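You operate a simulated robot arm through the tools that you are given. There is no shell and no other tool. Be economical: measure what you need, move in short steps, check, and stop when the job is done.

You run a simulated robot arm. Do the job below in one go: nothing can be reset, and whatever is moved stays where it is left.

JOB
Give the empty washer a hot cleaning wash.
Fine: one scoop of powder in the wash compartment, white scoop back, box and drawer shut; the dial stays on Cotton; set 60 C, press start once and watch till it ends. Set down upright: white scoop.

Only the result counts: the job must be done as asked and must still hold three seconds after the hand-in. Knocking over, shifting, dropping, spilling or breaking anything else fails it.

ROBOT AND FRAMES
A 6-joint arm with a two-finger parallel gripper on a trunk, on a base that drives. Base frame: it is fixed to the floor where the robot stands at the start and does not move with it; the origin is under the middle of the robot, x ahead of it, y to its left, z up. Units: mm, rad, N and s.
With the tool pointing down near the work surface it reaches from about 360 to 880 mm from the robot's upright axis, wherever it stands. Its first joint turns from -2.007 to 2.007 rad. Places, roughly: powder box [600, -400, 900]; powder box lid [700, -400, 1100]; soap drawer [400, -600, 800]; wash compartment [400, -600, 700]; washer [800, -800, 400]; washer drum [700, -800, 200]. Payload 3.43 kg.
Tool frame: the origin (TCP) lies between the finger pads and is the grasp point; the fingertips stand 34 mm ahead of it; z points along the fingers, y is the line along which they close. Largest opening 128 mm; finger width 24, thickness 12; the body of the gripper, 48 by 130 mm, starts 96 mm behind the TCP.
Orientation is that of the tool frame in the base frame, as a unit quaternion [x, y, z, w]. With the fingers straight down and closing along the base's y, the tool's x points along the base's -x, its y along +y and its z along -z.

CONTROLS
- The arm moves only by the tool play_rows. Its argument "targets" is a list of rows, each an object of numbers (a shift or turn left out is 0, a gripper value left out holds the last): "rx", "ry", "rz": the turn, a rotation vector about the tool's x, y, z in rad; "dx", "dy", "dz": the shift along the tool's x, y, z in mm; "gripper": the opening, from 0 (shut) to 1 (fully open). In form: [{"rx": .., "ry": .., "rz": .., "dx": .., "dy": .., "dz": .., "gripper": ..}, ...]. A call has 1 to 8 rows; each row shifts and turns the commanded pose from where the row before left it, along the tool's axes as they then stand. A row lasts 0.2 s, in which the tool goes at most 50 mm and 0.15 rad; a call with a longer step from one row to the next is refused whole, and so is a gripper value outside its range. Where a pose cannot be reached the arm comes as near as it can. A force on the tool above 50 N (or 10 N above the force at the start of the call, whichever is more), or a blocked arm, ends the call early, and 0.2 s more pass. The fingers move at their own pace (about 108 mm/s each) and stop on an object; they squeeze with about 28 N. The grip force told is the motor's: it shows also when the fingers shut on nothing. Time passes only in rows, and 0.2 s behind the last, so rows that do not move let the fingers close. It gives the time, the measured TCP pose, the force on the tool (base axes), the opening and the grip force at its end, in the units of the frame above (readings bear some noise), with the torque about the TCP (base axes, N m) and any sound that the robot's microphone picked up, and new pictures: "views" is both (left out), scene, wrist or none.
- Cameras (640 x 400 px; columns grow to the right, rows downward): "scene" is now at [-37.7, 109.2, 1390.6]; the picture's right is [-0.84, -0.54, 0.00], its down [-0.23, 0.35, -0.91] and it looks along [0.49, -0.76, -0.42] (base axes); focal length 286 px, centre (320, 200). "wrist" rides on the gripper at [76, -11, -160] in the tool frame; the picture's right is [0.15, 0.99, 0.00], its down [-0.88, 0.13, -0.46] and it looks along [-0.45, 0.07, 0.89] (tool axes); focal length 234 px, centre (320, 200). There is no depth. A picture from a camera that has moved, and an enlarged one, comes with that camera's place and axes in the base frame and with its lens. The place of the scene camera against the robot may be out by one fixed shift of up to 25 mm in any direction.
- lift_body(by): slides the trunk up (or, below 0, down) by that many mm; the arm and the scene camera ride with it, the base frame stays. It gives what a move gives, with no picture.
- steer(legs): drives the robot by 1 to 6 legs, each [ahead, turn to the left] in mm and rad, along the robot's own axes; the way and the turn of a leg run together, so that a leg with both is an arc; at most 1500 mm and 3.142 rad a leg. The arm and the cameras ride along, it lands a little off, and it stops where it bumps. It gives what a move gives, and a new picture of the scene camera.
- pan_tilt(pan, tilt): turns the head with the scene camera to pan (to the left, within 1.798 rad either way) and tilt (down, from -0.506 to 1.204), counted from straight ahead of the robot. It gives what a move gives, and a new picture of the scene camera.
- close_up(camera, box): a new picture of the part [left, top, right, bottom] of that camera's present view, enlarged. It takes no simulated time.
- hand_in(): hands the job in; it is judged then, once.

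Work in short steps. Places have to be worked out from the pictures, the camera data and where the tool is seen: move nearer, look again, correct. Check each grasp and each placing, and mend what went wrong. You have 120 turns and 260 pictures in all, those below and enlarged ones among them. Open the gripper and draw the arm clear of the work before you hand the job in, unless the task says otherwise; then end with one line.

The tools are called after "Call:" by a JSON object that holds its "name" and its "arguments". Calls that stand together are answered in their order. play_rows: Moves the arm, as the interface text tells. Its arguments: {"type":"object","properties":{"targets":{"type":"array"},"views":{"type":"string","enum":["both","scene","wrist","none"]}},"required":["targets"]} The other tools are called the same way: lift_body (by) slides the trunk up or down; steer (legs) drives the base; pan_tilt (pan, tilt) turns the head that bears the scene camera; close_up (camera, box) takes an enlarged picture of a part of a camera's view; hand_in () hands the job in.

At the start:

```text
time_s: 0.0
position: [251.8, -410.0, 1312.5]
tcp_rot: [0.001, 1.0, 0.0, -0.001]
ft_force: [-0.7, 0.1, -0.5]
torque: [-0.05, -0.02, 0.01]
finger_gap: 128.1
gripper_force: 0.1
trunk travel left (down, up): [-650.0, 140.0]
robot x, y, heading: [-3.0, -0.4, -0.001]
head pan, tilt: [-0.998, 0.431]
```

scene: 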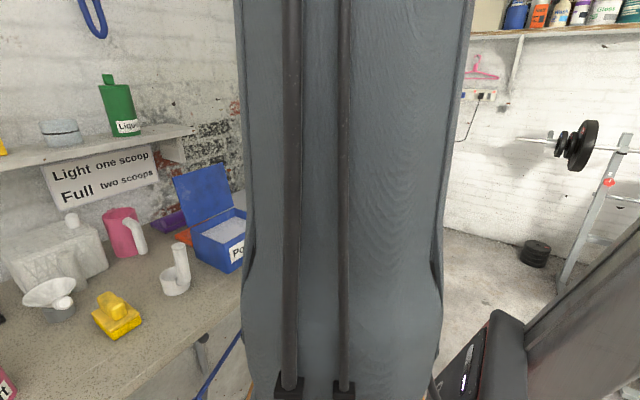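
wrist: 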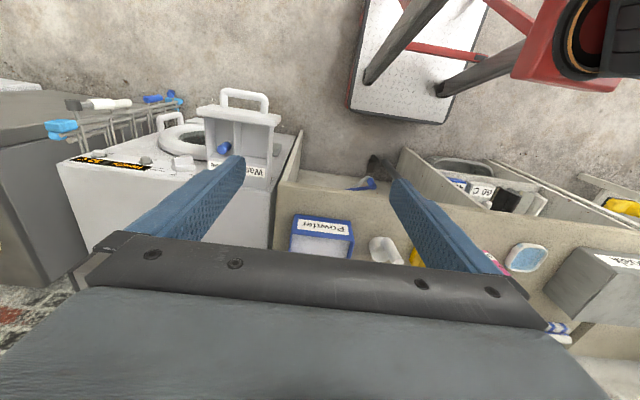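

The scene view is mostly blocked by the arm; the wrist view shows the washer with its drawer and the bench. I take enlarged looks first.

Call:
{"name": "close_up", "arguments": {"camera": "wrist", "box": [40, 80, 300, 260]}}

Call:
{"name": "close_up", "arguments": {"camera": "wrist", "box": [280, 140, 540, 300]}}

Call:
{"name": "close_up", "arguments": {"camera": "scene", "box": [0, 140, 250, 340]}}

```text
2.22 times, centred on (170, 170) of wrist
camera zoom: at [175.7, -421.1, 1473.7], right [-0.15, 0.99, 0.0], down [0.88, 0.13, 0.46], along [0.45, 0.07, -0.89], focal length 520 px, centre (653, 267)
```

zoom: 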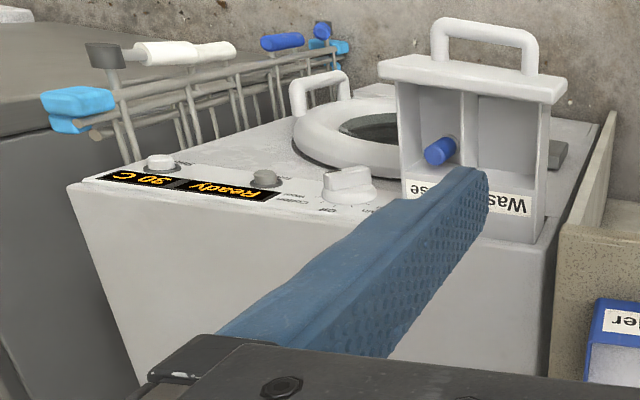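

```text
2.46 times, centred on (410, 220) of wrist
camera zoom: at [175.7, -421.1, 1473.7], right [-0.15, 0.99, 0.0], down [0.88, 0.13, 0.46], along [0.45, 0.07, -0.89], focal length 576 px, centre (98, 151)
```

zoom: 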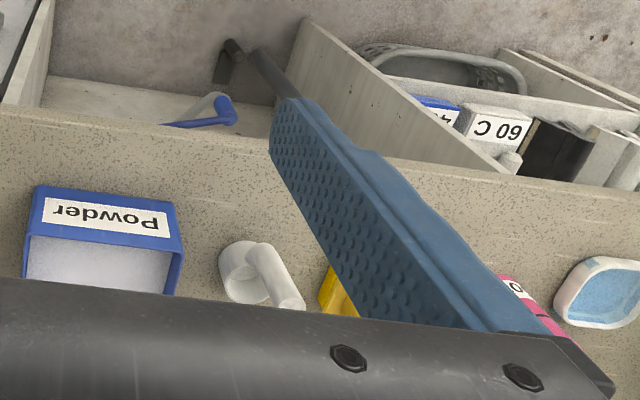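

```text
2.00 times, centred on (125, 240) of scene
camera zoom: at [-37.7, 109.2, 1390.6], right [-0.84, -0.54, 0.0], down [-0.23, 0.35, -0.91], along [0.49, -0.76, -0.42], focal length 571 px, centre (710, 120)
```

zoom: 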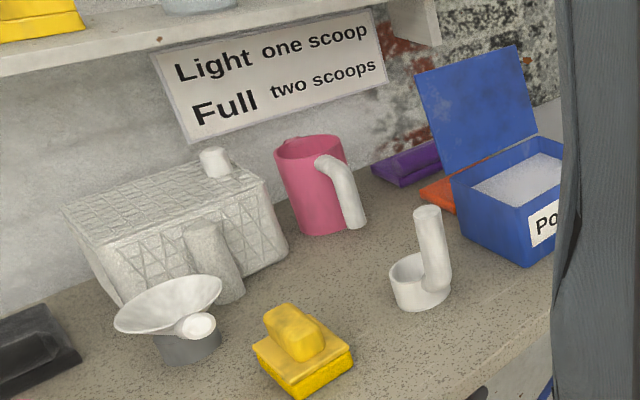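

The drawer is out, with display "90 C / Ready". I swing the arm left to free the scene camera's view of the washer.

Call:
{"name": "play_rows", "arguments": {"targets": [{"dx": -18, "dy": 45}, {"dx": -18, "dy": 45}, {"dx": -18, "dy": 45}, {"dx": -18, "dy": 45}, {"dx": -18, "dy": 45}, {"dx": -18, "dy": 45}, {"dx": -18, "dy": 45}, {"dx": -18, "dy": 45}], "views": "both"}}

Call:
{"name": "pan_tilt", "arguments": {"pan": -0.9, "tilt": 0.6}}

```text
time_s: 1.8
position: [397.4, -50.0, 1313.3]
tcp_rot: [0.0, 1.0, -0.001, 0.0]
ft_force: [-0.8, -0.7, 0.5]
torque: [0.02, -0.04, -0.03]
finger_gap: 127.7
gripper_force: 0.1
trunk travel left (down, up): [-650.0, 140.0]
robot x, y, heading: [-0.1, 5.2, 0.002]
head pan, tilt: [-0.998, 0.431]
camera scene: at [-37.9, 109.0, 1390.6], right [-0.84, -0.54, 0.0], down [-0.23, 0.35, -0.91], along [0.49, -0.76, -0.42], focal length 286 px, centre (320, 200)
camera wrist: at [321.8, -61.8, 1474.1], right [-0.15, 0.99, 0.0], down [0.88, 0.13, 0.46], along [0.45, 0.07, -0.89], focal length 234 px, centre (320, 200)
```

scene: 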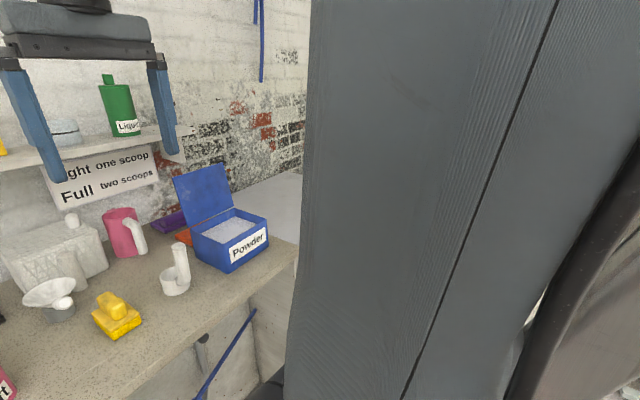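
wrist: 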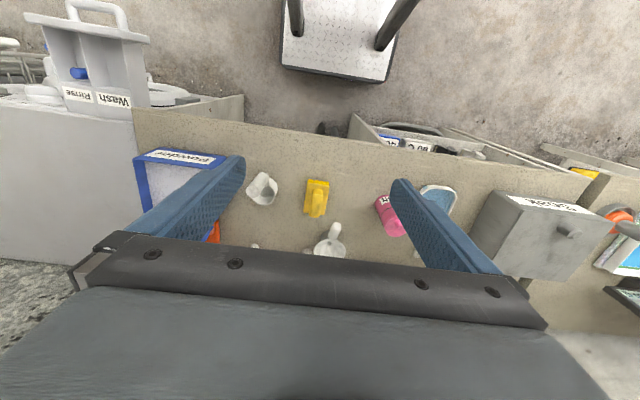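

```text
time_s: 2.5
position: [397.2, -50.8, 1313.6]
tcp_rot: [0.0, 1.0, 0.001, 0.0]
ft_force: [0.0, 0.1, 0.1]
torque: [-0.01, 0.03, 0.0]
finger_gap: 128.1
gripper_force: 0.1
trunk travel left (down, up): [-650.0, 140.0]
robot x, y, heading: [-2.5, 1.3, -0.002]
head pan, tilt: [-0.901, 0.6]
camera scene: at [-32.8, 117.4, 1375.4], right [-0.78, -0.62, 0.0], down [-0.35, 0.44, -0.83], along [0.51, -0.65, -0.56], focal length 286 px, centre (320, 200)
```

scene: 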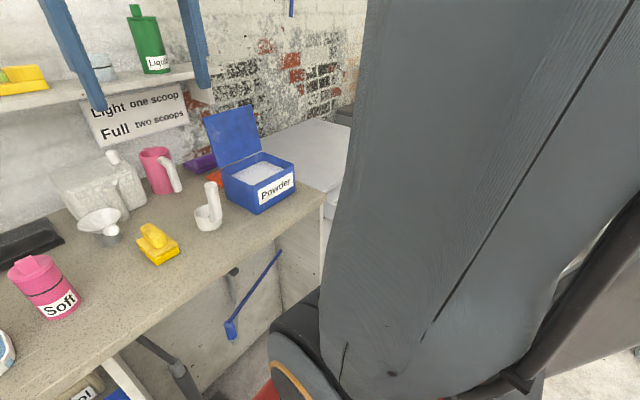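

The drawer labels read Wash (+y side) and Rinse. Rough triangulation puts the scoop cup near (603,-175,900). I enlarge the views of scoop, box and drawer.

Call:
{"name": "close_up", "arguments": {"camera": "scene", "box": [140, 100, 340, 260]}}

Call:
{"name": "close_up", "arguments": {"camera": "wrist", "box": [0, 0, 240, 150]}}

Call:
{"name": "close_up", "arguments": {"camera": "wrist", "box": [130, 130, 370, 280]}}

```text
2.50 times, centred on (240, 180) of scene
camera zoom: at [-32.8, 117.4, 1375.4], right [-0.78, -0.62, 0.0], down [-0.35, 0.44, -0.83], along [0.51, -0.65, -0.56], focal length 714 px, centre (520, 250)
```

zoom: 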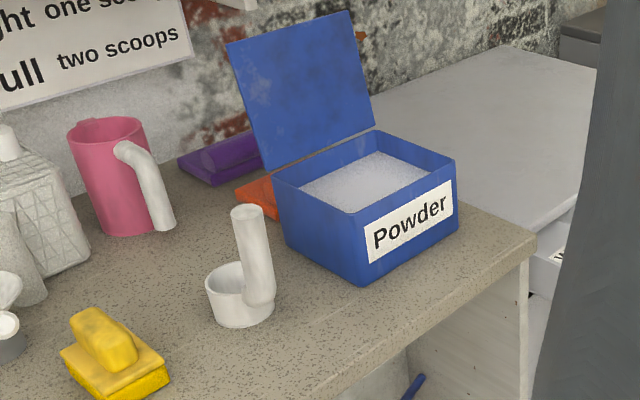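

```text
2.67 times, centred on (120, 75) of wrist
camera zoom: at [321.9, -62.4, 1474.1], right [-0.15, 0.99, 0.0], down [0.88, 0.13, 0.46], along [0.45, 0.07, -0.89], focal length 624 px, centre (853, 533)
```

zoom: 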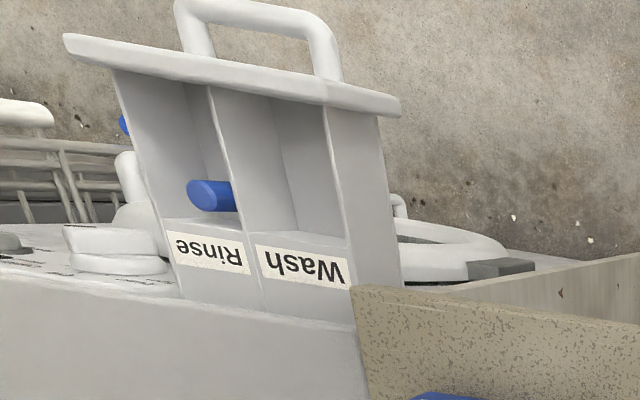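

```text
2.67 times, centred on (250, 205) of wrist
camera zoom: at [321.9, -62.4, 1474.1], right [-0.15, 0.99, 0.0], down [0.88, 0.13, 0.46], along [0.45, 0.07, -0.89], focal length 624 px, centre (507, 187)
```

zoom: 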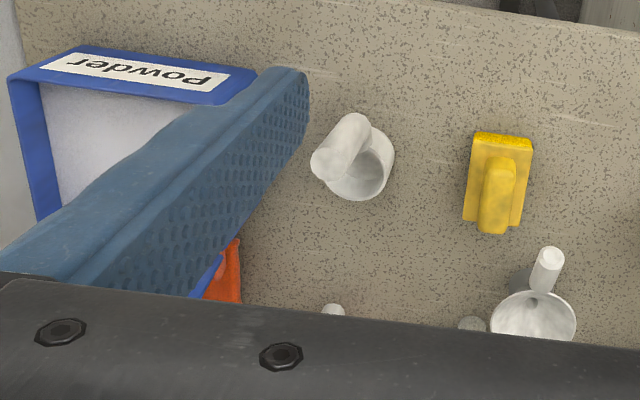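

Box is open already, powder near the rim. Scoop handle appears to stand on the -x side of its cup. I move above the scoop for a closer view.

Call:
{"name": "play_rows", "arguments": {"targets": [{"dx": -25, "dy": -25, "dz": 30}, {"dx": -25, "dy": -25, "dz": 30}, {"dx": -25, "dy": -25, "dz": 30}, {"dx": -25, "dy": -25, "dz": 30}, {"dx": -25, "dy": -25, "dz": 30}]}}

Call:
{"name": "close_up", "arguments": {"camera": "wrist", "box": [200, 80, 440, 240]}}

```text
time_s: 3.7
position: [519.9, -172.9, 1162.1]
tcp_rot: [-0.001, 1.0, 0.0, 0.001]
ft_force: [-0.6, 0.4, 1.3]
torque: [0.0, -0.08, 0.0]
finger_gap: 128.1
gripper_force: 0.0
trunk travel left (down, up): [-650.0, 140.0]
robot x, y, heading: [2.8, 1.9, 0.001]
head pan, tilt: [-0.901, 0.6]
camera scene: at [-33.4, 117.7, 1375.3], right [-0.78, -0.62, 0.0], down [-0.35, 0.44, -0.83], along [0.51, -0.65, -0.56], focal length 286 px, centre (320, 200)
camera wrist: at [444.3, -184.8, 1323.2], right [-0.15, 0.99, 0.0], down [0.88, 0.13, 0.46], along [0.45, 0.07, -0.89], focal length 234 px, centre (320, 200)
```

scene: 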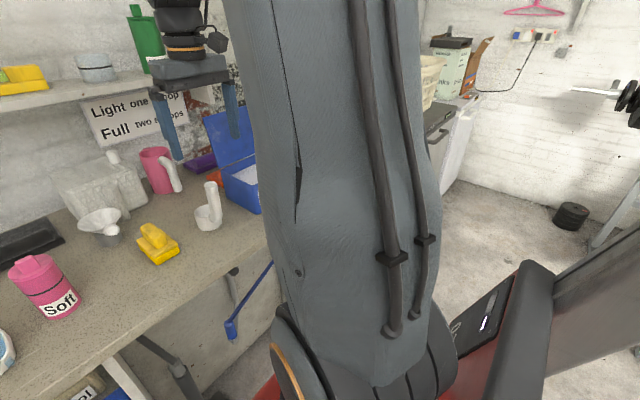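
wrist: 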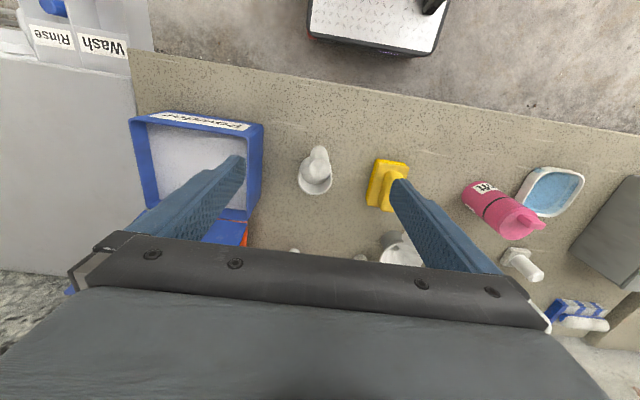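

```text
2.50 times, centred on (320, 160) of wrist
camera zoom: at [444.3, -184.8, 1323.2], right [-0.15, 0.99, 0.0], down [0.88, 0.13, 0.46], along [0.45, 0.07, -0.89], focal length 585 px, centre (320, 300)
```

zoom: 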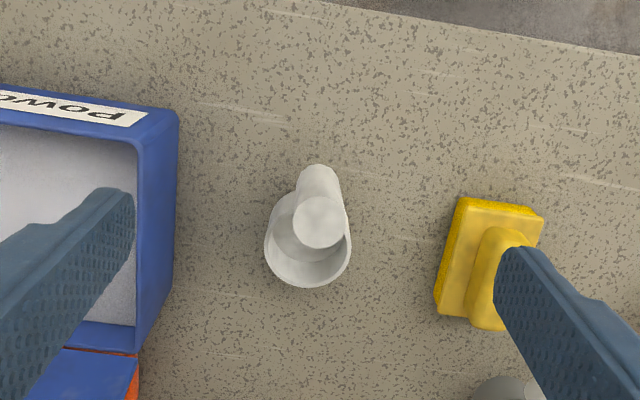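

Triangulation: handle top ≈ (545,-169,1035), cup rim centre ≈ (612,-168,892). I go lower over the handle for a better fix.

Call:
{"name": "play_rows", "arguments": {"targets": [{"dx": -16, "dz": 35}, {"dx": -14, "dz": 35}], "views": "wrist"}}

Call:
{"name": "close_up", "arguments": {"camera": "wrist", "box": [220, 80, 420, 240]}}

Call:
{"name": "close_up", "arguments": {"camera": "scene", "box": [140, 80, 280, 240]}}

```text
time_s: 4.3
position: [549.8, -172.2, 1093.8]
tcp_rot: [0.0, 1.0, 0.0, 0.001]
ft_force: [-0.9, 0.6, -0.1]
torque: [-0.01, -0.01, 0.06]
finger_gap: 128.0
gripper_force: 0.0
trunk travel left (down, up): [-650.0, 140.0]
robot x, y, heading: [3.5, -3.1, 0.002]
head pan, tilt: [-0.901, 0.6]
camera wrist: at [473.7, -185.4, 1253.6], right [-0.15, 0.99, 0.0], down [0.88, 0.13, 0.46], along [0.45, 0.07, -0.89], focal length 234 px, centre (320, 200)
```

wrist: 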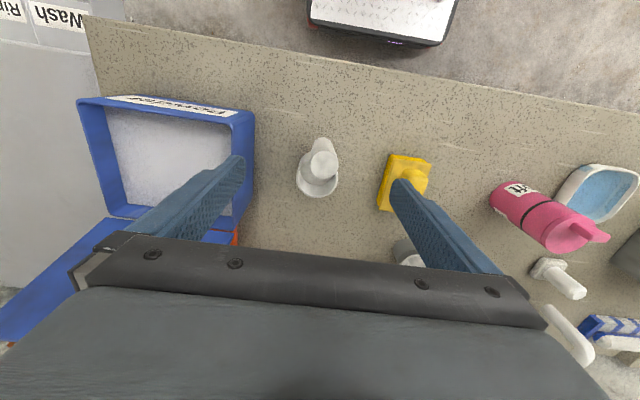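

```text
2.50 times, centred on (320, 160) of wrist
camera zoom: at [473.7, -185.4, 1253.6], right [-0.15, 0.99, 0.0], down [0.88, 0.13, 0.46], along [0.45, 0.07, -0.89], focal length 585 px, centre (320, 300)
```

zoom: 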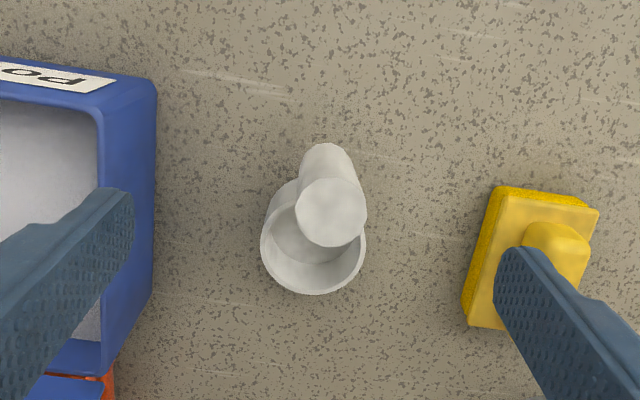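

```text
2.50 times, centred on (210, 160) of scene
camera zoom: at [-33.3, 117.5, 1375.3], right [-0.78, -0.62, 0.0], down [-0.35, 0.44, -0.83], along [0.51, -0.65, -0.56], focal length 714 px, centre (595, 300)
```

zoom: 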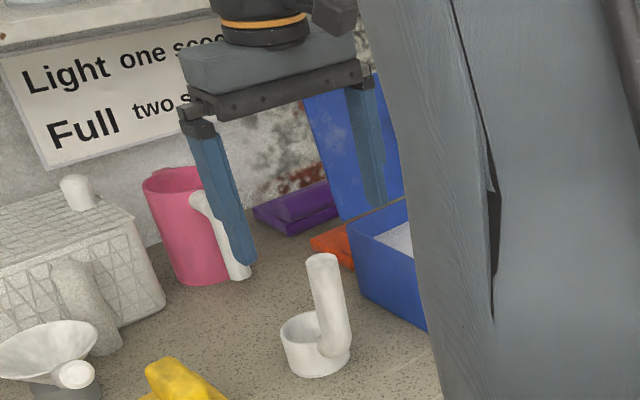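

Handle ≈27 mm thick, top ≈ (546,-170,1034), leaning a little to -x; box rim spans x 530–656, y -457…-257. I narrow the fingers and lower round the handle.

Call:
{"name": "play_rows", "arguments": {"targets": [{"gripper": 0.55, "dy": 2.5}, {"gripper": 0.55}, {"dz": 30}, {"dz": 30, "dx": -1}, {"dz": 26, "dx": -1}], "views": "both"}}

Call:
{"name": "close_up", "arguments": {"camera": "wrist", "box": [220, 80, 420, 240]}}

```text
time_s: 5.5
position: [552.9, -173.4, 1005.7]
tcp_rot: [0.0, 1.0, -0.001, 0.001]
ft_force: [-0.7, 0.4, 0.5]
torque: [-0.03, -0.02, -0.01]
finger_gap: 70.2
gripper_force: 0.1
trunk travel left (down, up): [-650.0, 140.0]
robot x, y, heading: [-2.4, 0.8, 0.001]
head pan, tilt: [-0.901, 0.6]
camera scene: at [-33.0, 117.5, 1375.3], right [-0.78, -0.62, 0.0], down [-0.35, 0.44, -0.83], along [0.51, -0.65, -0.56], focal length 286 px, centre (320, 200)
camera wrist: at [476.6, -185.1, 1167.2], right [-0.15, 0.99, 0.0], down [0.88, 0.13, 0.46], along [0.45, 0.07, -0.89], focal length 234 px, centre (320, 200)
```

scene: 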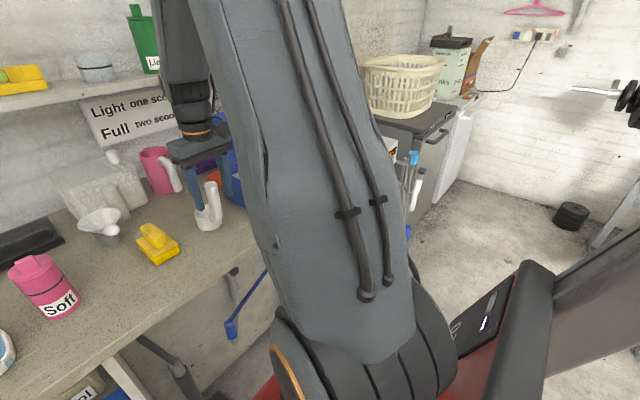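
wrist: 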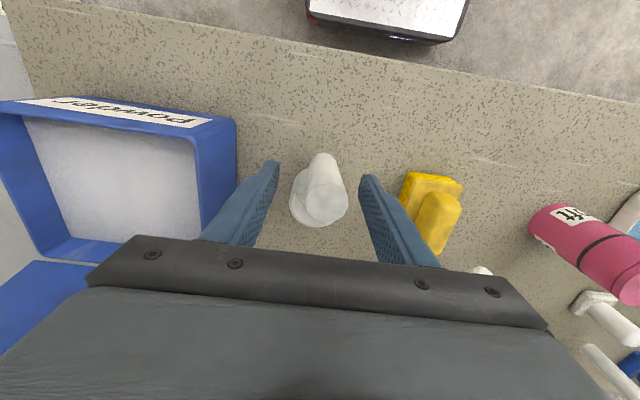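

```text
2.50 times, centred on (320, 160) of wrist
camera zoom: at [476.6, -185.1, 1167.2], right [-0.15, 0.99, 0.0], down [0.88, 0.13, 0.46], along [0.45, 0.07, -0.89], focal length 585 px, centre (320, 300)
```

zoom: 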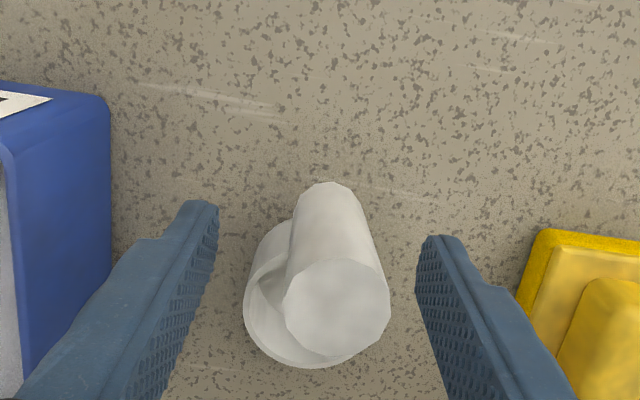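

Handle top confirmed at (546,-170,1033), handle axis ≈x 550 at finger height. I centre on y and close.

Call:
{"name": "play_rows", "arguments": {"targets": [{"dy": 3, "dx": 2}, {"gripper": 0}, {"gripper": 0}, {"gripper": 0}], "views": "wrist"}}

```text
time_s: 6.5
position: [548.9, -170.3, 1004.9]
tcp_rot: [0.0, 1.0, 0.0, 0.0]
ft_force: [-0.8, 0.4, -0.3]
torque: [-0.03, 0.05, 0.01]
finger_gap: 28.2
gripper_force: 28.4
trunk travel left (down, up): [-650.0, 140.0]
robot x, y, heading: [3.2, 2.6, -0.005]
head pan, tilt: [-0.901, 0.6]
camera wrist: at [475.2, -181.7, 1167.4], right [-0.15, 0.99, 0.0], down [0.88, 0.13, 0.46], along [0.45, 0.07, -0.89], focal length 234 px, centre (320, 200)
```

wrist: 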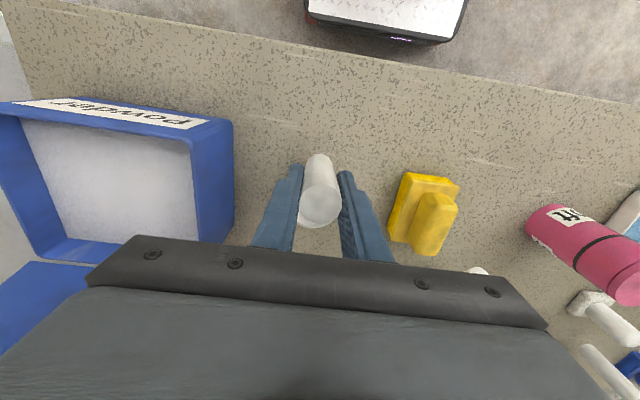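

Gripped (28 mm). I lift it straight up.

Call:
{"name": "play_rows", "arguments": {"targets": [{"dz": -25}, {"dz": -40}, {"dz": -40}, {"dz": -40}]}}

Call:
{"name": "close_up", "arguments": {"camera": "scene", "box": [140, 80, 300, 220]}}

```text
time_s: 7.5
position: [549.2, -167.8, 1153.6]
tcp_rot: [0.0, 1.0, 0.0, 0.0]
ft_force: [0.4, 0.0, -1.2]
torque: [0.04, 0.06, 0.02]
finger_gap: 28.4
gripper_force: 28.0
trunk travel left (down, up): [-650.0, 140.0]
robot x, y, heading: [-3.4, 2.7, 0.001]
head pan, tilt: [-0.901, 0.6]
camera scene: at [-32.5, 117.3, 1375.3], right [-0.78, -0.62, 0.0], down [-0.35, 0.44, -0.82], along [0.51, -0.65, -0.57], focal length 286 px, centre (320, 200)
camera wrist: at [474.0, -178.9, 1314.2], right [-0.15, 0.99, 0.0], down [0.88, 0.13, 0.46], along [0.45, 0.07, -0.89], focal length 234 px, centre (320, 200)
```

scene: 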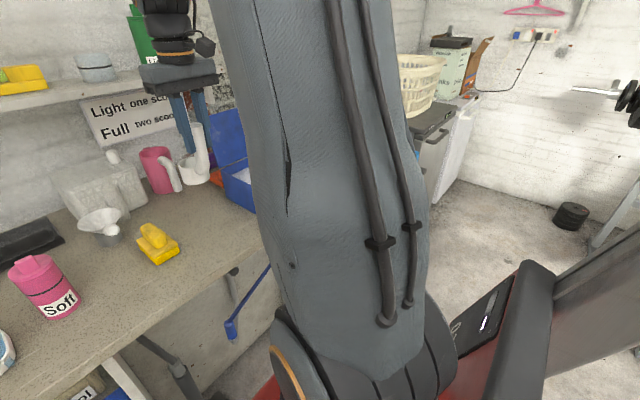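
wrist: 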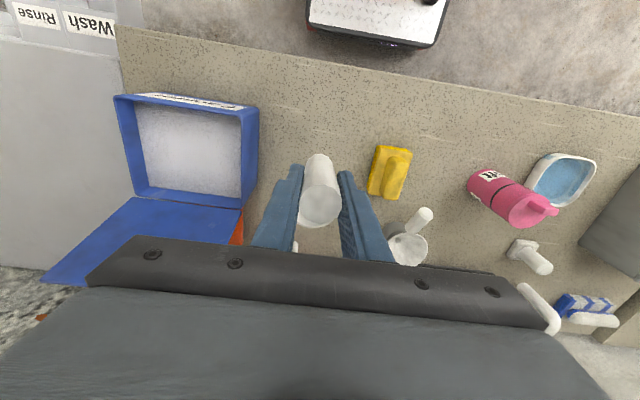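

```text
2.86 times, centred on (220, 150) of scene
camera zoom: at [-32.5, 117.3, 1375.3], right [-0.78, -0.62, 0.0], down [-0.35, 0.44, -0.82], along [0.51, -0.65, -0.57], focal length 816 px, centre (606, 343)
```

zoom: 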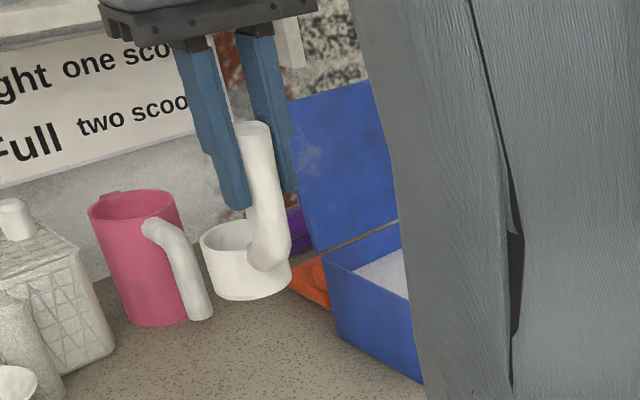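

Scoop held well. I yaw the tool so the cup swings from +x toward -y.

Call:
{"name": "play_rows", "arguments": {"targets": [{"rz": 0.15}, {"rz": 0.15}, {"rz": 0.15}, {"rz": 0.15}, {"rz": 0.15}, {"rz": 0.15}, {"rz": 0.15}, {"rz": 0.15}], "views": "none"}}

Call:
{"name": "play_rows", "arguments": {"targets": [{"rz": 0.15}, {"rz": 0.15}, {"rz": 0.0708}], "views": "both"}}

```text
time_s: 9.3
position: [550.4, -168.8, 1151.9]
tcp_rot: [0.565, 0.825, 0.0, -0.001]
ft_force: [0.5, 0.9, -1.3]
torque: [0.03, 0.03, 0.0]
finger_gap: 27.9
gripper_force: 28.6
trunk travel left (down, up): [-650.0, 140.0]
robot x, y, heading: [-2.3, -1.0, 0.001]
head pan, tilt: [-0.901, 0.6]
```

```text
time_s: 10.1
position: [549.5, -168.8, 1150.8]
tcp_rot: [0.707, 0.707, -0.001, 0.0]
ft_force: [0.6, -1.0, -0.9]
torque: [0.05, 0.0, 0.0]
finger_gap: 28.4
gripper_force: 27.8
trunk travel left (down, up): [-650.0, 140.0]
robot x, y, heading: [0.9, -2.4, -0.005]
head pan, tilt: [-0.901, 0.6]
camera scene: at [-32.7, 117.4, 1375.3], right [-0.78, -0.62, 0.0], down [-0.35, 0.44, -0.83], along [0.51, -0.65, -0.56], focal length 286 px, centre (320, 200)
camera wrist: at [539.5, -93.4, 1312.6], right [0.99, 0.15, 0.0], down [0.13, -0.88, 0.46], along [0.07, -0.45, -0.89], focal length 234 px, centre (320, 200)
```

scene: 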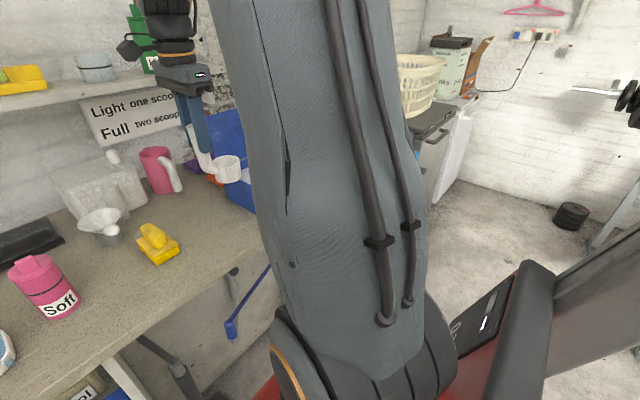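
wrist: 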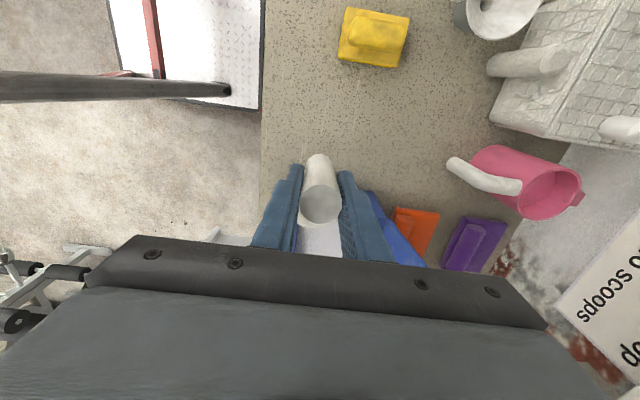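

Yaw works. I move the scoop over the box (keeping height) and look.

Call:
{"name": "play_rows", "arguments": {"targets": [{"dx": -45, "dy": 11}, {"dx": -45, "dy": 11}, {"dx": -45, "dy": 11}, {"dx": -45, "dy": 9}]}}

Call:
{"name": "close_up", "arguments": {"camera": "wrist", "box": [200, 60, 440, 260]}}

```text
time_s: 11.1
position: [592.4, -351.9, 1154.8]
tcp_rot: [0.707, 0.707, 0.0, 0.0]
ft_force: [-0.7, 1.1, -0.6]
torque: [0.01, -0.04, -0.02]
finger_gap: 28.5
gripper_force: 28.3
trunk travel left (down, up): [-650.0, 140.0]
robot x, y, heading: [-0.7, 4.1, 0.001]
head pan, tilt: [-0.901, 0.6]
camera scene: at [-33.0, 117.8, 1375.3], right [-0.78, -0.62, 0.0], down [-0.35, 0.44, -0.83], along [0.51, -0.65, -0.56], focal length 286 px, centre (320, 200)
camera wrist: at [582.0, -277.3, 1315.6], right [0.99, 0.15, 0.0], down [0.13, -0.88, 0.46], along [0.07, -0.45, -0.89], focal length 234 px, centre (320, 200)
```

scene: 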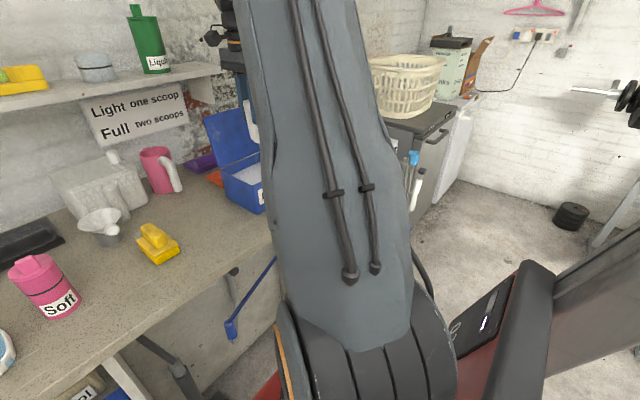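
wrist: 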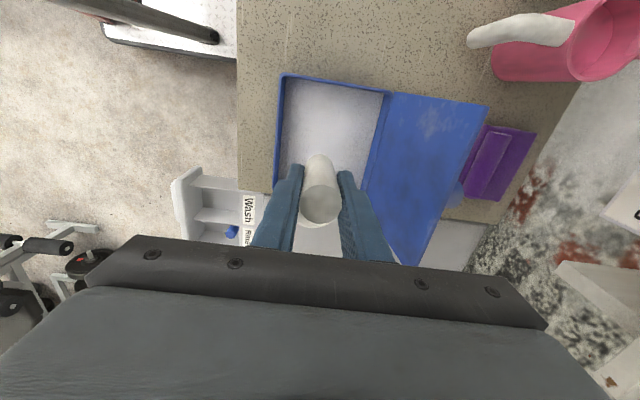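

```text
2.00 times, centred on (320, 160) of wrist
camera zoom: at [582.0, -277.3, 1315.6], right [0.99, 0.15, 0.0], down [0.13, -0.88, 0.46], along [0.07, -0.45, -0.89], focal length 468 px, centre (320, 280)
```

zoom: 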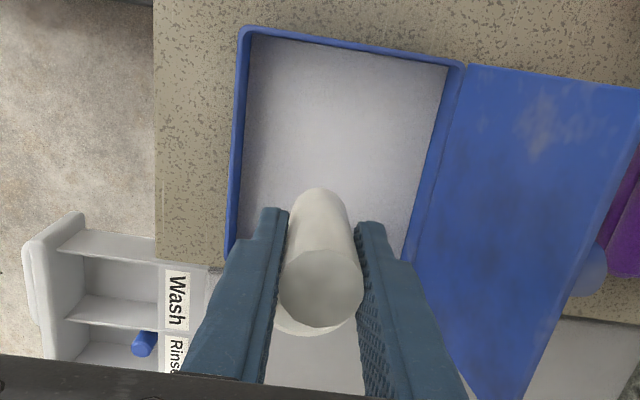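

Box rim ≈ x 533–678, y -442…-277, z 975; powder ≈ 946. I centre in x and tilt the cup's lip downwards (toward -y) while still above the box.

Call:
{"name": "play_rows", "arguments": {"targets": [{"dy": 10, "dx": -4}, {"ry": 0.15}, {"ry": 0.15}, {"ry": 0.15}, {"ry": 0.15}]}}

Call:
{"name": "close_up", "arguments": {"camera": "wrist", "box": [200, 60, 440, 260]}}

```text
time_s: 12.3
position: [601.6, -352.6, 1152.9]
tcp_rot: [0.675, 0.676, 0.21, -0.209]
ft_force: [0.2, 0.3, -0.5]
torque: [-0.08, -0.03, 0.0]
finger_gap: 28.1
gripper_force: 27.4
trunk travel left (down, up): [-650.0, 140.0]
robot x, y, heading: [-1.2, -0.5, 0.002]
head pan, tilt: [-0.901, 0.6]
camera scene: at [-32.9, 117.7, 1375.3], right [-0.78, -0.62, 0.0], down [-0.35, 0.44, -0.83], along [0.51, -0.65, -0.56], focal length 286 px, centre (320, 200)
camera wrist: at [591.1, -381.6, 1328.3], right [0.99, 0.12, 0.08], down [0.13, -0.98, -0.12], along [0.07, 0.13, -0.99], focal length 234 px, centre (320, 200)
```

scene: 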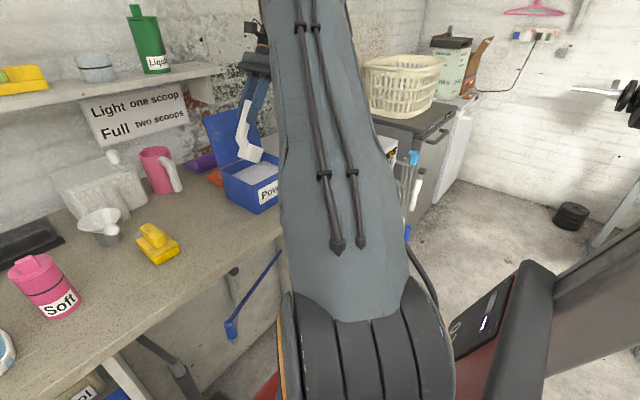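
wrist: 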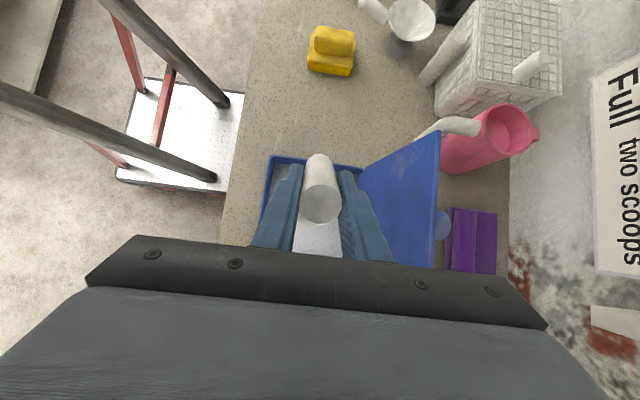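

```text
2.00 times, centred on (320, 160) of wrist
camera zoom: at [591.1, -381.6, 1328.3], right [0.99, 0.12, 0.08], down [0.13, -0.98, -0.12], along [0.07, 0.13, -0.99], focal length 468 px, centre (320, 280)
```

zoom: 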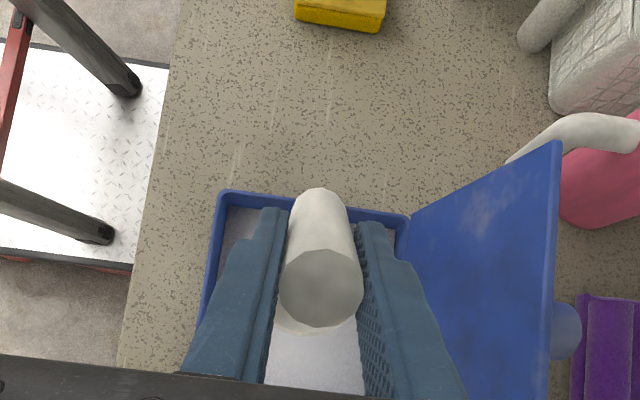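

I lower straight down ~75 mm so the lip begins to enter the powder.

Call:
{"name": "play_rows", "arguments": {"targets": [{"dx": -22.6, "dz": 33}, {"dx": -19.8, "dz": 28.9}], "views": "both"}}

Call:
{"name": "close_up", "arguments": {"camera": "scene", "box": [190, 80, 310, 220]}}

```text
time_s: 12.9
position: [604.3, -351.2, 1077.1]
tcp_rot: [0.676, 0.675, 0.209, -0.209]
ft_force: [-1.2, 0.4, -0.8]
torque: [-0.04, -0.01, 0.0]
finger_gap: 28.7
gripper_force: 27.6
trunk travel left (down, up): [-650.0, 140.0]
robot x, y, heading: [1.8, -2.1, -0.002]
head pan, tilt: [-0.901, 0.6]
camera scene: at [-32.9, 117.4, 1375.3], right [-0.78, -0.62, 0.0], down [-0.35, 0.44, -0.83], along [0.51, -0.65, -0.56], focal length 286 px, centre (320, 200)
camera wrist: at [593.5, -378.7, 1252.5], right [0.99, 0.12, 0.08], down [0.13, -0.98, -0.12], along [0.07, 0.13, -0.99], focal length 234 px, centre (320, 200)
```

scene: 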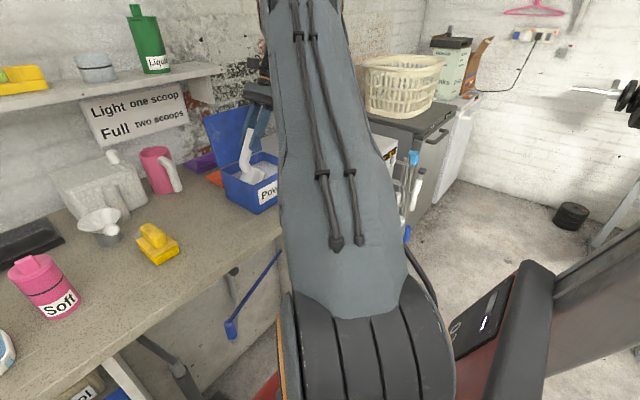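
wrist: 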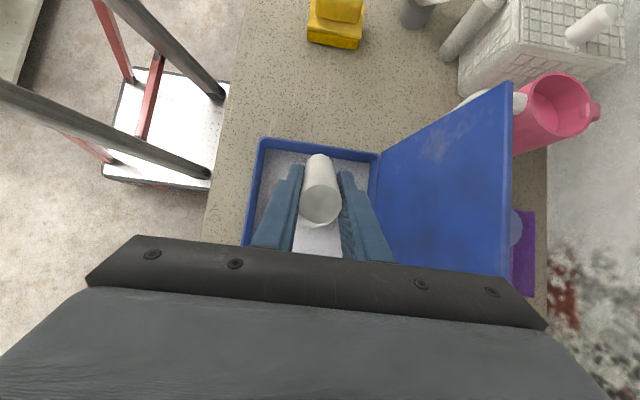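

```text
2.86 times, centred on (250, 150) of scene
camera zoom: at [-32.9, 117.4, 1375.3], right [-0.78, -0.62, 0.0], down [-0.35, 0.44, -0.83], along [0.51, -0.65, -0.56], focal length 816 px, centre (520, 343)
```

zoom: 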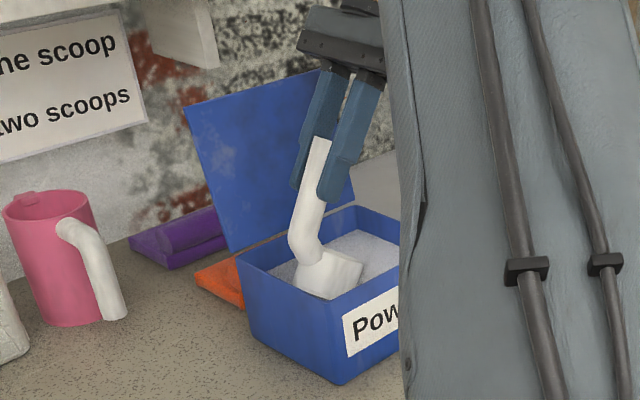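

Clear view: cup just at the powder. I lower 27 mm more.

Call:
{"name": "play_rows", "arguments": {"targets": [{"dx": -7.6, "dz": 11.1}, {"dx": -7.6, "dz": 11.1}], "views": "none"}}

Call:
{"name": "close_up", "arguments": {"camera": "scene", "box": [190, 80, 310, 220]}}

```text
time_s: 13.5
position: [603.9, -352.0, 1049.9]
tcp_rot: [0.675, 0.676, 0.209, -0.209]
ft_force: [-0.1, 0.3, -1.3]
torque: [0.01, -0.04, 0.03]
finger_gap: 28.2
gripper_force: 28.1
trunk travel left (down, up): [-650.0, 140.0]
robot x, y, heading: [-0.0, 0.3, -0.002]
head pan, tilt: [-0.901, 0.6]
```

```text
2.86 times, centred on (250, 150) of scene
camera zoom: at [-32.8, 117.4, 1375.3], right [-0.78, -0.62, 0.0], down [-0.35, 0.44, -0.83], along [0.51, -0.65, -0.56], focal length 816 px, centre (520, 343)
```

zoom: 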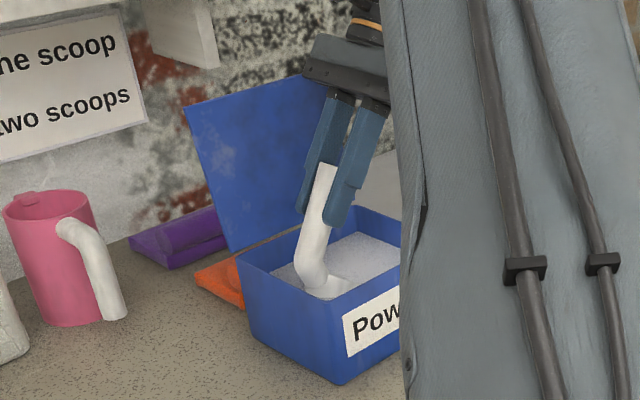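

Mostly submerged with no resistance. I now level the scoop within the powder.

Call:
{"name": "play_rows", "arguments": {"targets": [{"dx": -1.0, "dz": 6.6, "ry": -0.15}, {"dx": 0, "dz": 6.7, "ry": -0.15}, {"dx": 1.1, "dz": 6.6, "ry": -0.15}, {"dx": 2, "dz": 6.4, "ry": -0.15}], "views": "wrist"}}

Call:
{"name": "close_up", "arguments": {"camera": "scene", "box": [190, 80, 310, 220]}}

```text
time_s: 14.5
position: [603.0, -341.0, 1026.1]
tcp_rot: [0.707, 0.707, -0.001, 0.001]
ft_force: [0.8, -1.0, -1.6]
torque: [0.11, -0.02, -0.02]
finger_gap: 28.4
gripper_force: 28.1
trunk travel left (down, up): [-650.0, 140.0]
robot x, y, heading: [-3.4, -4.2, 0.004]
head pan, tilt: [-0.901, 0.6]
camera wrist: at [591.3, -266.0, 1186.6], right [0.99, 0.15, 0.0], down [0.13, -0.88, 0.46], along [0.07, -0.45, -0.89], focal length 234 px, centre (320, 200)
```

wrist: 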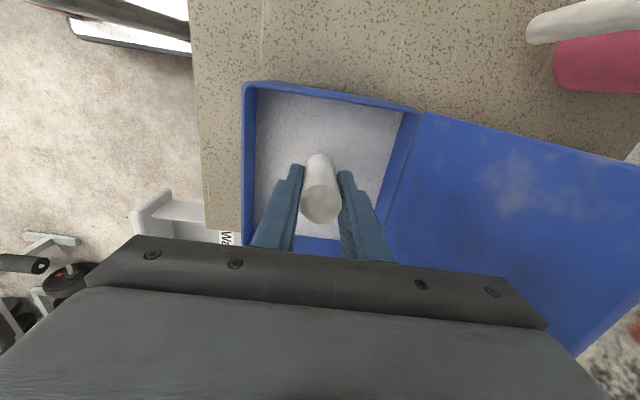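

```text
2.86 times, centred on (250, 150) of scene
camera zoom: at [-32.7, 116.9, 1375.4], right [-0.78, -0.62, 0.0], down [-0.35, 0.44, -0.82], along [0.51, -0.65, -0.57], focal length 816 px, centre (520, 343)
```

zoom: 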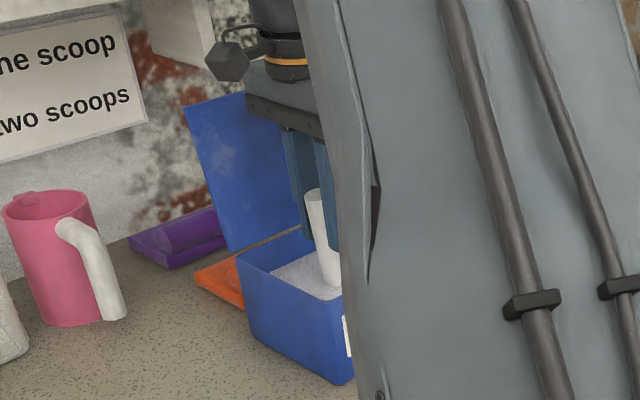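

Level and submerged. I raise it slowly and straight.

Call:
{"name": "play_rows", "arguments": {"targets": [{"dz": -15}, {"dz": -20}, {"dz": -25}, {"dz": -25}, {"dz": -20}, {"dz": -15}, {}], "views": "both"}}

Call:
{"name": "close_up", "arguments": {"camera": "scene", "box": [190, 60, 310, 200]}}

```text
time_s: 16.1
position: [603.0, -341.4, 1144.6]
tcp_rot: [0.707, 0.707, 0.0, 0.0]
ft_force: [-0.6, 0.6, -0.7]
torque: [0.08, -0.03, 0.02]
finger_gap: 28.3
gripper_force: 28.0
trunk travel left (down, up): [-650.0, 140.0]
robot x, y, heading: [1.7, -0.7, -0.002]
head pan, tilt: [-0.901, 0.6]
camera scene: at [-32.7, 117.3, 1375.3], right [-0.78, -0.62, 0.0], down [-0.35, 0.44, -0.83], along [0.51, -0.65, -0.56], focal length 286 px, centre (320, 200)
camera wrist: at [591.8, -265.3, 1305.6], right [0.99, 0.15, 0.0], down [0.13, -0.88, 0.46], along [0.07, -0.45, -0.89], focal length 234 px, centre (320, 200)
```

scene: 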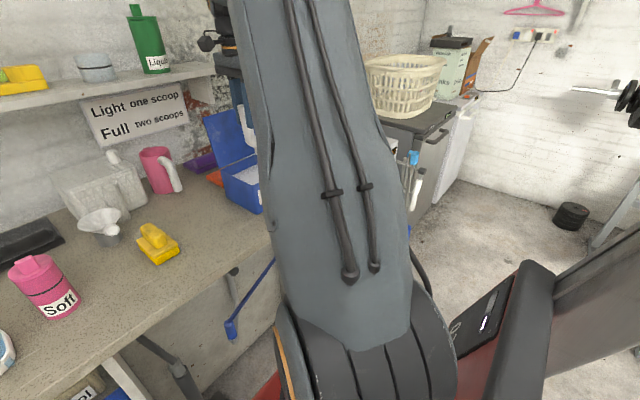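
wrist: 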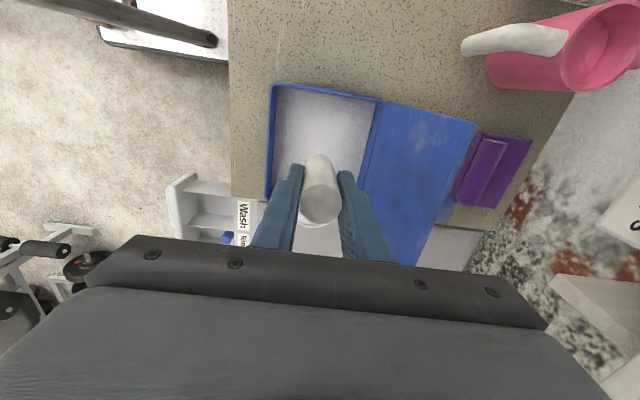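

```text
2.86 times, centred on (250, 130) of scene
camera zoom: at [-32.7, 117.3, 1375.3], right [-0.78, -0.62, 0.0], down [-0.35, 0.44, -0.83], along [0.51, -0.65, -0.56], focal length 816 px, centre (520, 400)
```

zoom: 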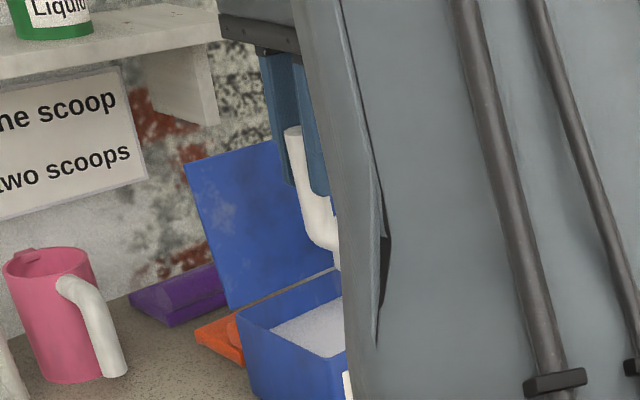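

The cup is hidden by the arm. I rise above the lid, shift over the box's rear and yaw on so the cup points to -x, for a view of its contents while still over the box.

Call:
{"name": "play_rows", "arguments": {"targets": [{"dz": -30}, {"dz": -28, "dy": 15}, {"dy": 25}, {"rz": 0.1}, {"rz": 0.12}, {"rz": 0.12}, {"rz": 0.12}, {"rz": 0.12}], "views": "none"}}

Call:
{"name": "play_rows", "arguments": {"targets": [{"rz": 0.12}, {"rz": 0.12}, {"rz": 0.12}, {"rz": 0.12}, {"rz": 0.12}, {"rz": 0.12}, {"rz": 0.12}, {"rz": 0.15}], "views": "both"}}

```text
time_s: 17.9
position: [642.9, -340.5, 1202.4]
tcp_rot: [0.88, 0.475, -0.001, 0.0]
ft_force: [0.1, 1.4, -1.3]
torque: [0.05, -0.04, 0.01]
finger_gap: 28.2
gripper_force: 28.1
trunk travel left (down, up): [-650.0, 140.0]
robot x, y, heading: [0.5, 1.8, -0.005]
head pan, tilt: [-0.901, 0.6]
```

```text
time_s: 19.7
position: [642.7, -341.9, 1203.5]
tcp_rot: [1.0, -0.002, 0.0, 0.0]
ft_force: [-0.5, 1.0, -0.2]
torque: [-0.02, -0.06, 0.03]
finger_gap: 28.4
gripper_force: 28.4
trunk travel left (down, up): [-650.0, 140.0]
robot x, y, heading: [0.2, 2.9, 0.0]
head pan, tilt: [-0.901, 0.6]
camera scene: at [-32.7, 117.3, 1375.3], right [-0.78, -0.62, 0.0], down [-0.35, 0.44, -0.83], along [0.51, -0.65, -0.57], focal length 286 px, centre (320, 200)
camera wrist: at [718.4, -330.5, 1364.2], right [0.15, -0.99, 0.0], down [-0.88, -0.13, 0.46], along [-0.45, -0.07, -0.89], focal length 234 px, centre (320, 200)
```

scene: 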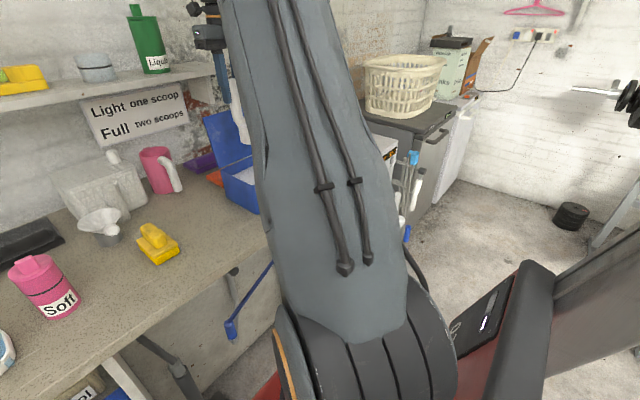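
wrist: 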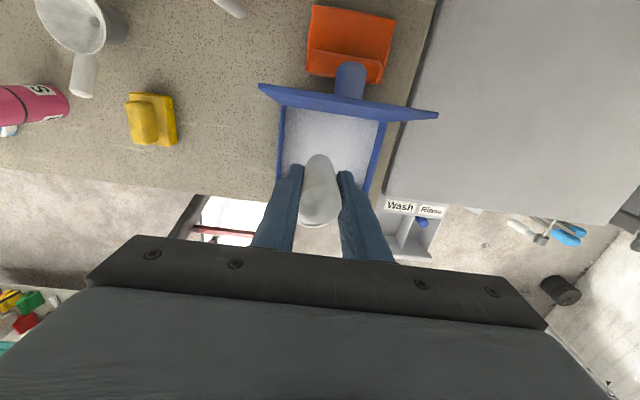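

The yaw reaches 180°, cup now toward -x. I look to the right to check the floor for driving in front of the washer.

Call:
{"name": "pan_tilt", "arguments": {"pan": -1.75, "tilt": 0.7}}

Call:
{"name": "close_up", "arguments": {"camera": "wrist", "box": [220, 70, 480, 270]}}

```text
time_s: 20.9
position: [642.0, -340.8, 1203.8]
tcp_rot: [1.0, 0.001, 0.0, 0.0]
ft_force: [0.3, -0.6, -0.7]
torque: [0.02, -0.07, 0.0]
finger_gap: 28.5
gripper_force: 27.9
trunk travel left (down, up): [-650.0, 140.0]
robot x, y, heading: [0.7, 0.8, -0.001]
head pan, tilt: [-1.751, 0.7]
camera scene: at [-102.7, 103.0, 1366.7], right [-0.98, 0.18, 0.0], down [0.11, 0.63, -0.76], along [-0.14, -0.75, -0.64], focal length 286 px, centre (320, 200)
```

scene: 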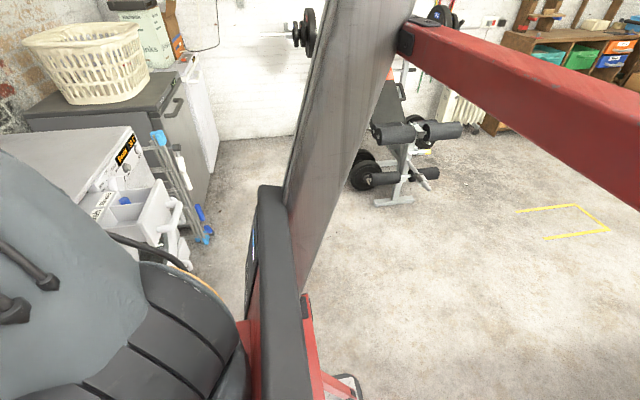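

```text
2.00 times, centred on (350, 170) of wrist
camera zoom: at [718.4, -330.3, 1364.2], right [0.15, -0.99, 0.0], down [-0.88, -0.13, 0.46], along [-0.45, -0.07, -0.89], focal length 468 px, centre (260, 260)
```

zoom: 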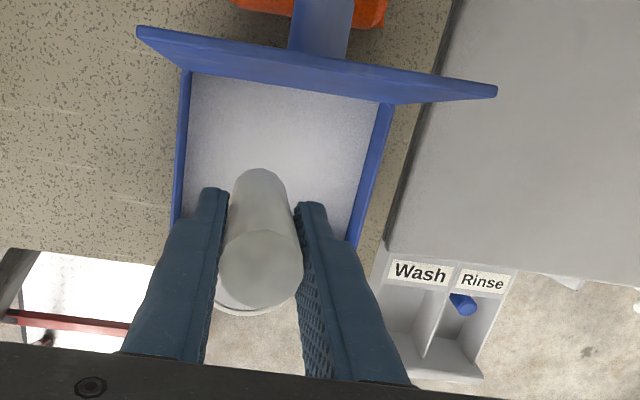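

Floor in front of the washer is free. I retract the hand gently (level) before driving.

Call:
{"name": "play_rows", "arguments": {"targets": [{"dx": -15, "dy": -6}, {"dx": -30, "dy": -12}, {"dx": -38, "dy": -16}, {"dx": -38, "dy": -16}, {"dx": -38, "dy": -16}, {"dx": -35, "dy": -14}, {"dx": -20, "dy": -8}, {"dx": -9, "dy": -4}], "views": "wrist"}}

Call:
{"name": "pan_tilt", "arguments": {"pan": -0.6, "tilt": 0.5}}

```text
time_s: 22.7
position: [418.3, -251.0, 1203.2]
tcp_rot: [1.0, 0.001, 0.0, 0.0]
ft_force: [0.4, -0.8, -0.7]
torque: [0.0, -0.05, 0.04]
finger_gap: 28.3
gripper_force: 28.4
trunk travel left (down, up): [-650.0, 140.0]
robot x, y, heading: [0.7, 1.5, -0.003]
head pan, tilt: [-1.751, 0.7]
camera wrist: at [494.0, -239.0, 1364.4], right [0.15, -0.99, 0.0], down [-0.88, -0.13, 0.46], along [-0.45, -0.07, -0.89], focal length 234 px, centre (320, 200)
```

wrist: 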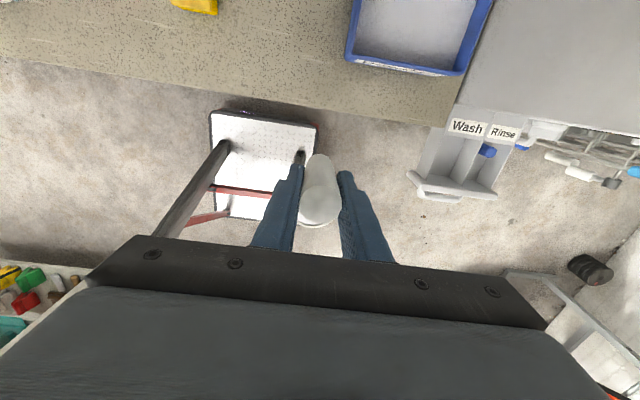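

```text
time_s: 24.1
position: [417.6, -250.1, 1204.0]
tcp_rot: [1.0, 0.0, 0.001, -0.001]
ft_force: [-0.3, 0.1, -1.6]
torque: [-0.01, -0.05, 0.01]
finger_gap: 28.5
gripper_force: 27.7
trunk travel left (down, up): [-650.0, 140.0]
robot x, y, heading: [2.8, 1.3, -0.003]
head pan, tilt: [-0.6, 0.499]
camera scene: at [-12.6, 135.2, 1384.4], right [-0.57, -0.82, 0.0], down [-0.39, 0.27, -0.88], along [0.72, -0.5, -0.48], focal length 286 px, centre (320, 200)
```

scene: 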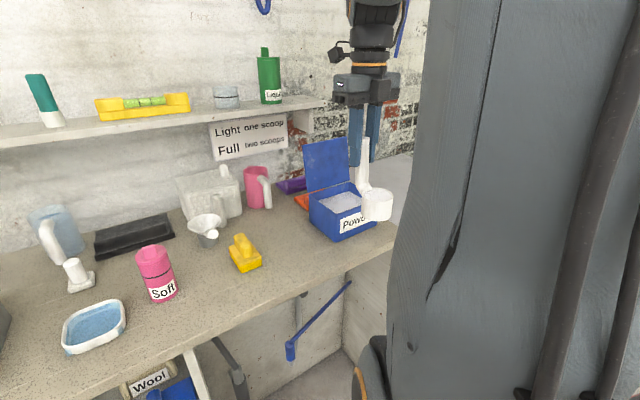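

The scoop is visible now; I enlarge to check it holds powder.

Call:
{"name": "close_up", "arguments": {"camera": "scene", "box": [330, 110, 430, 240]}}

```text
3.08 times, centred on (380, 175) of scene
camera zoom: at [-12.6, 135.2, 1384.4], right [-0.57, -0.82, 0.0], down [-0.39, 0.27, -0.88], along [0.72, -0.5, -0.48], focal length 878 px, centre (135, 277)
```

zoom: 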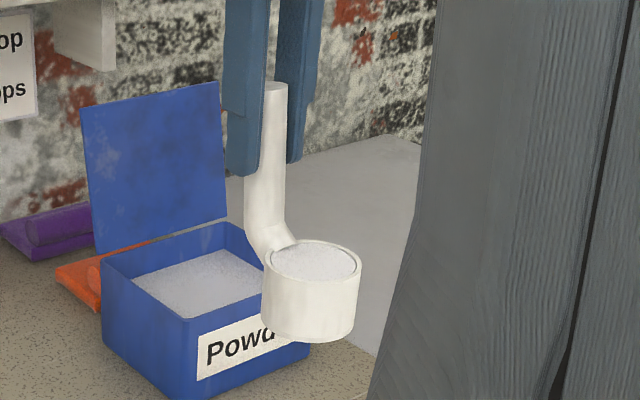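

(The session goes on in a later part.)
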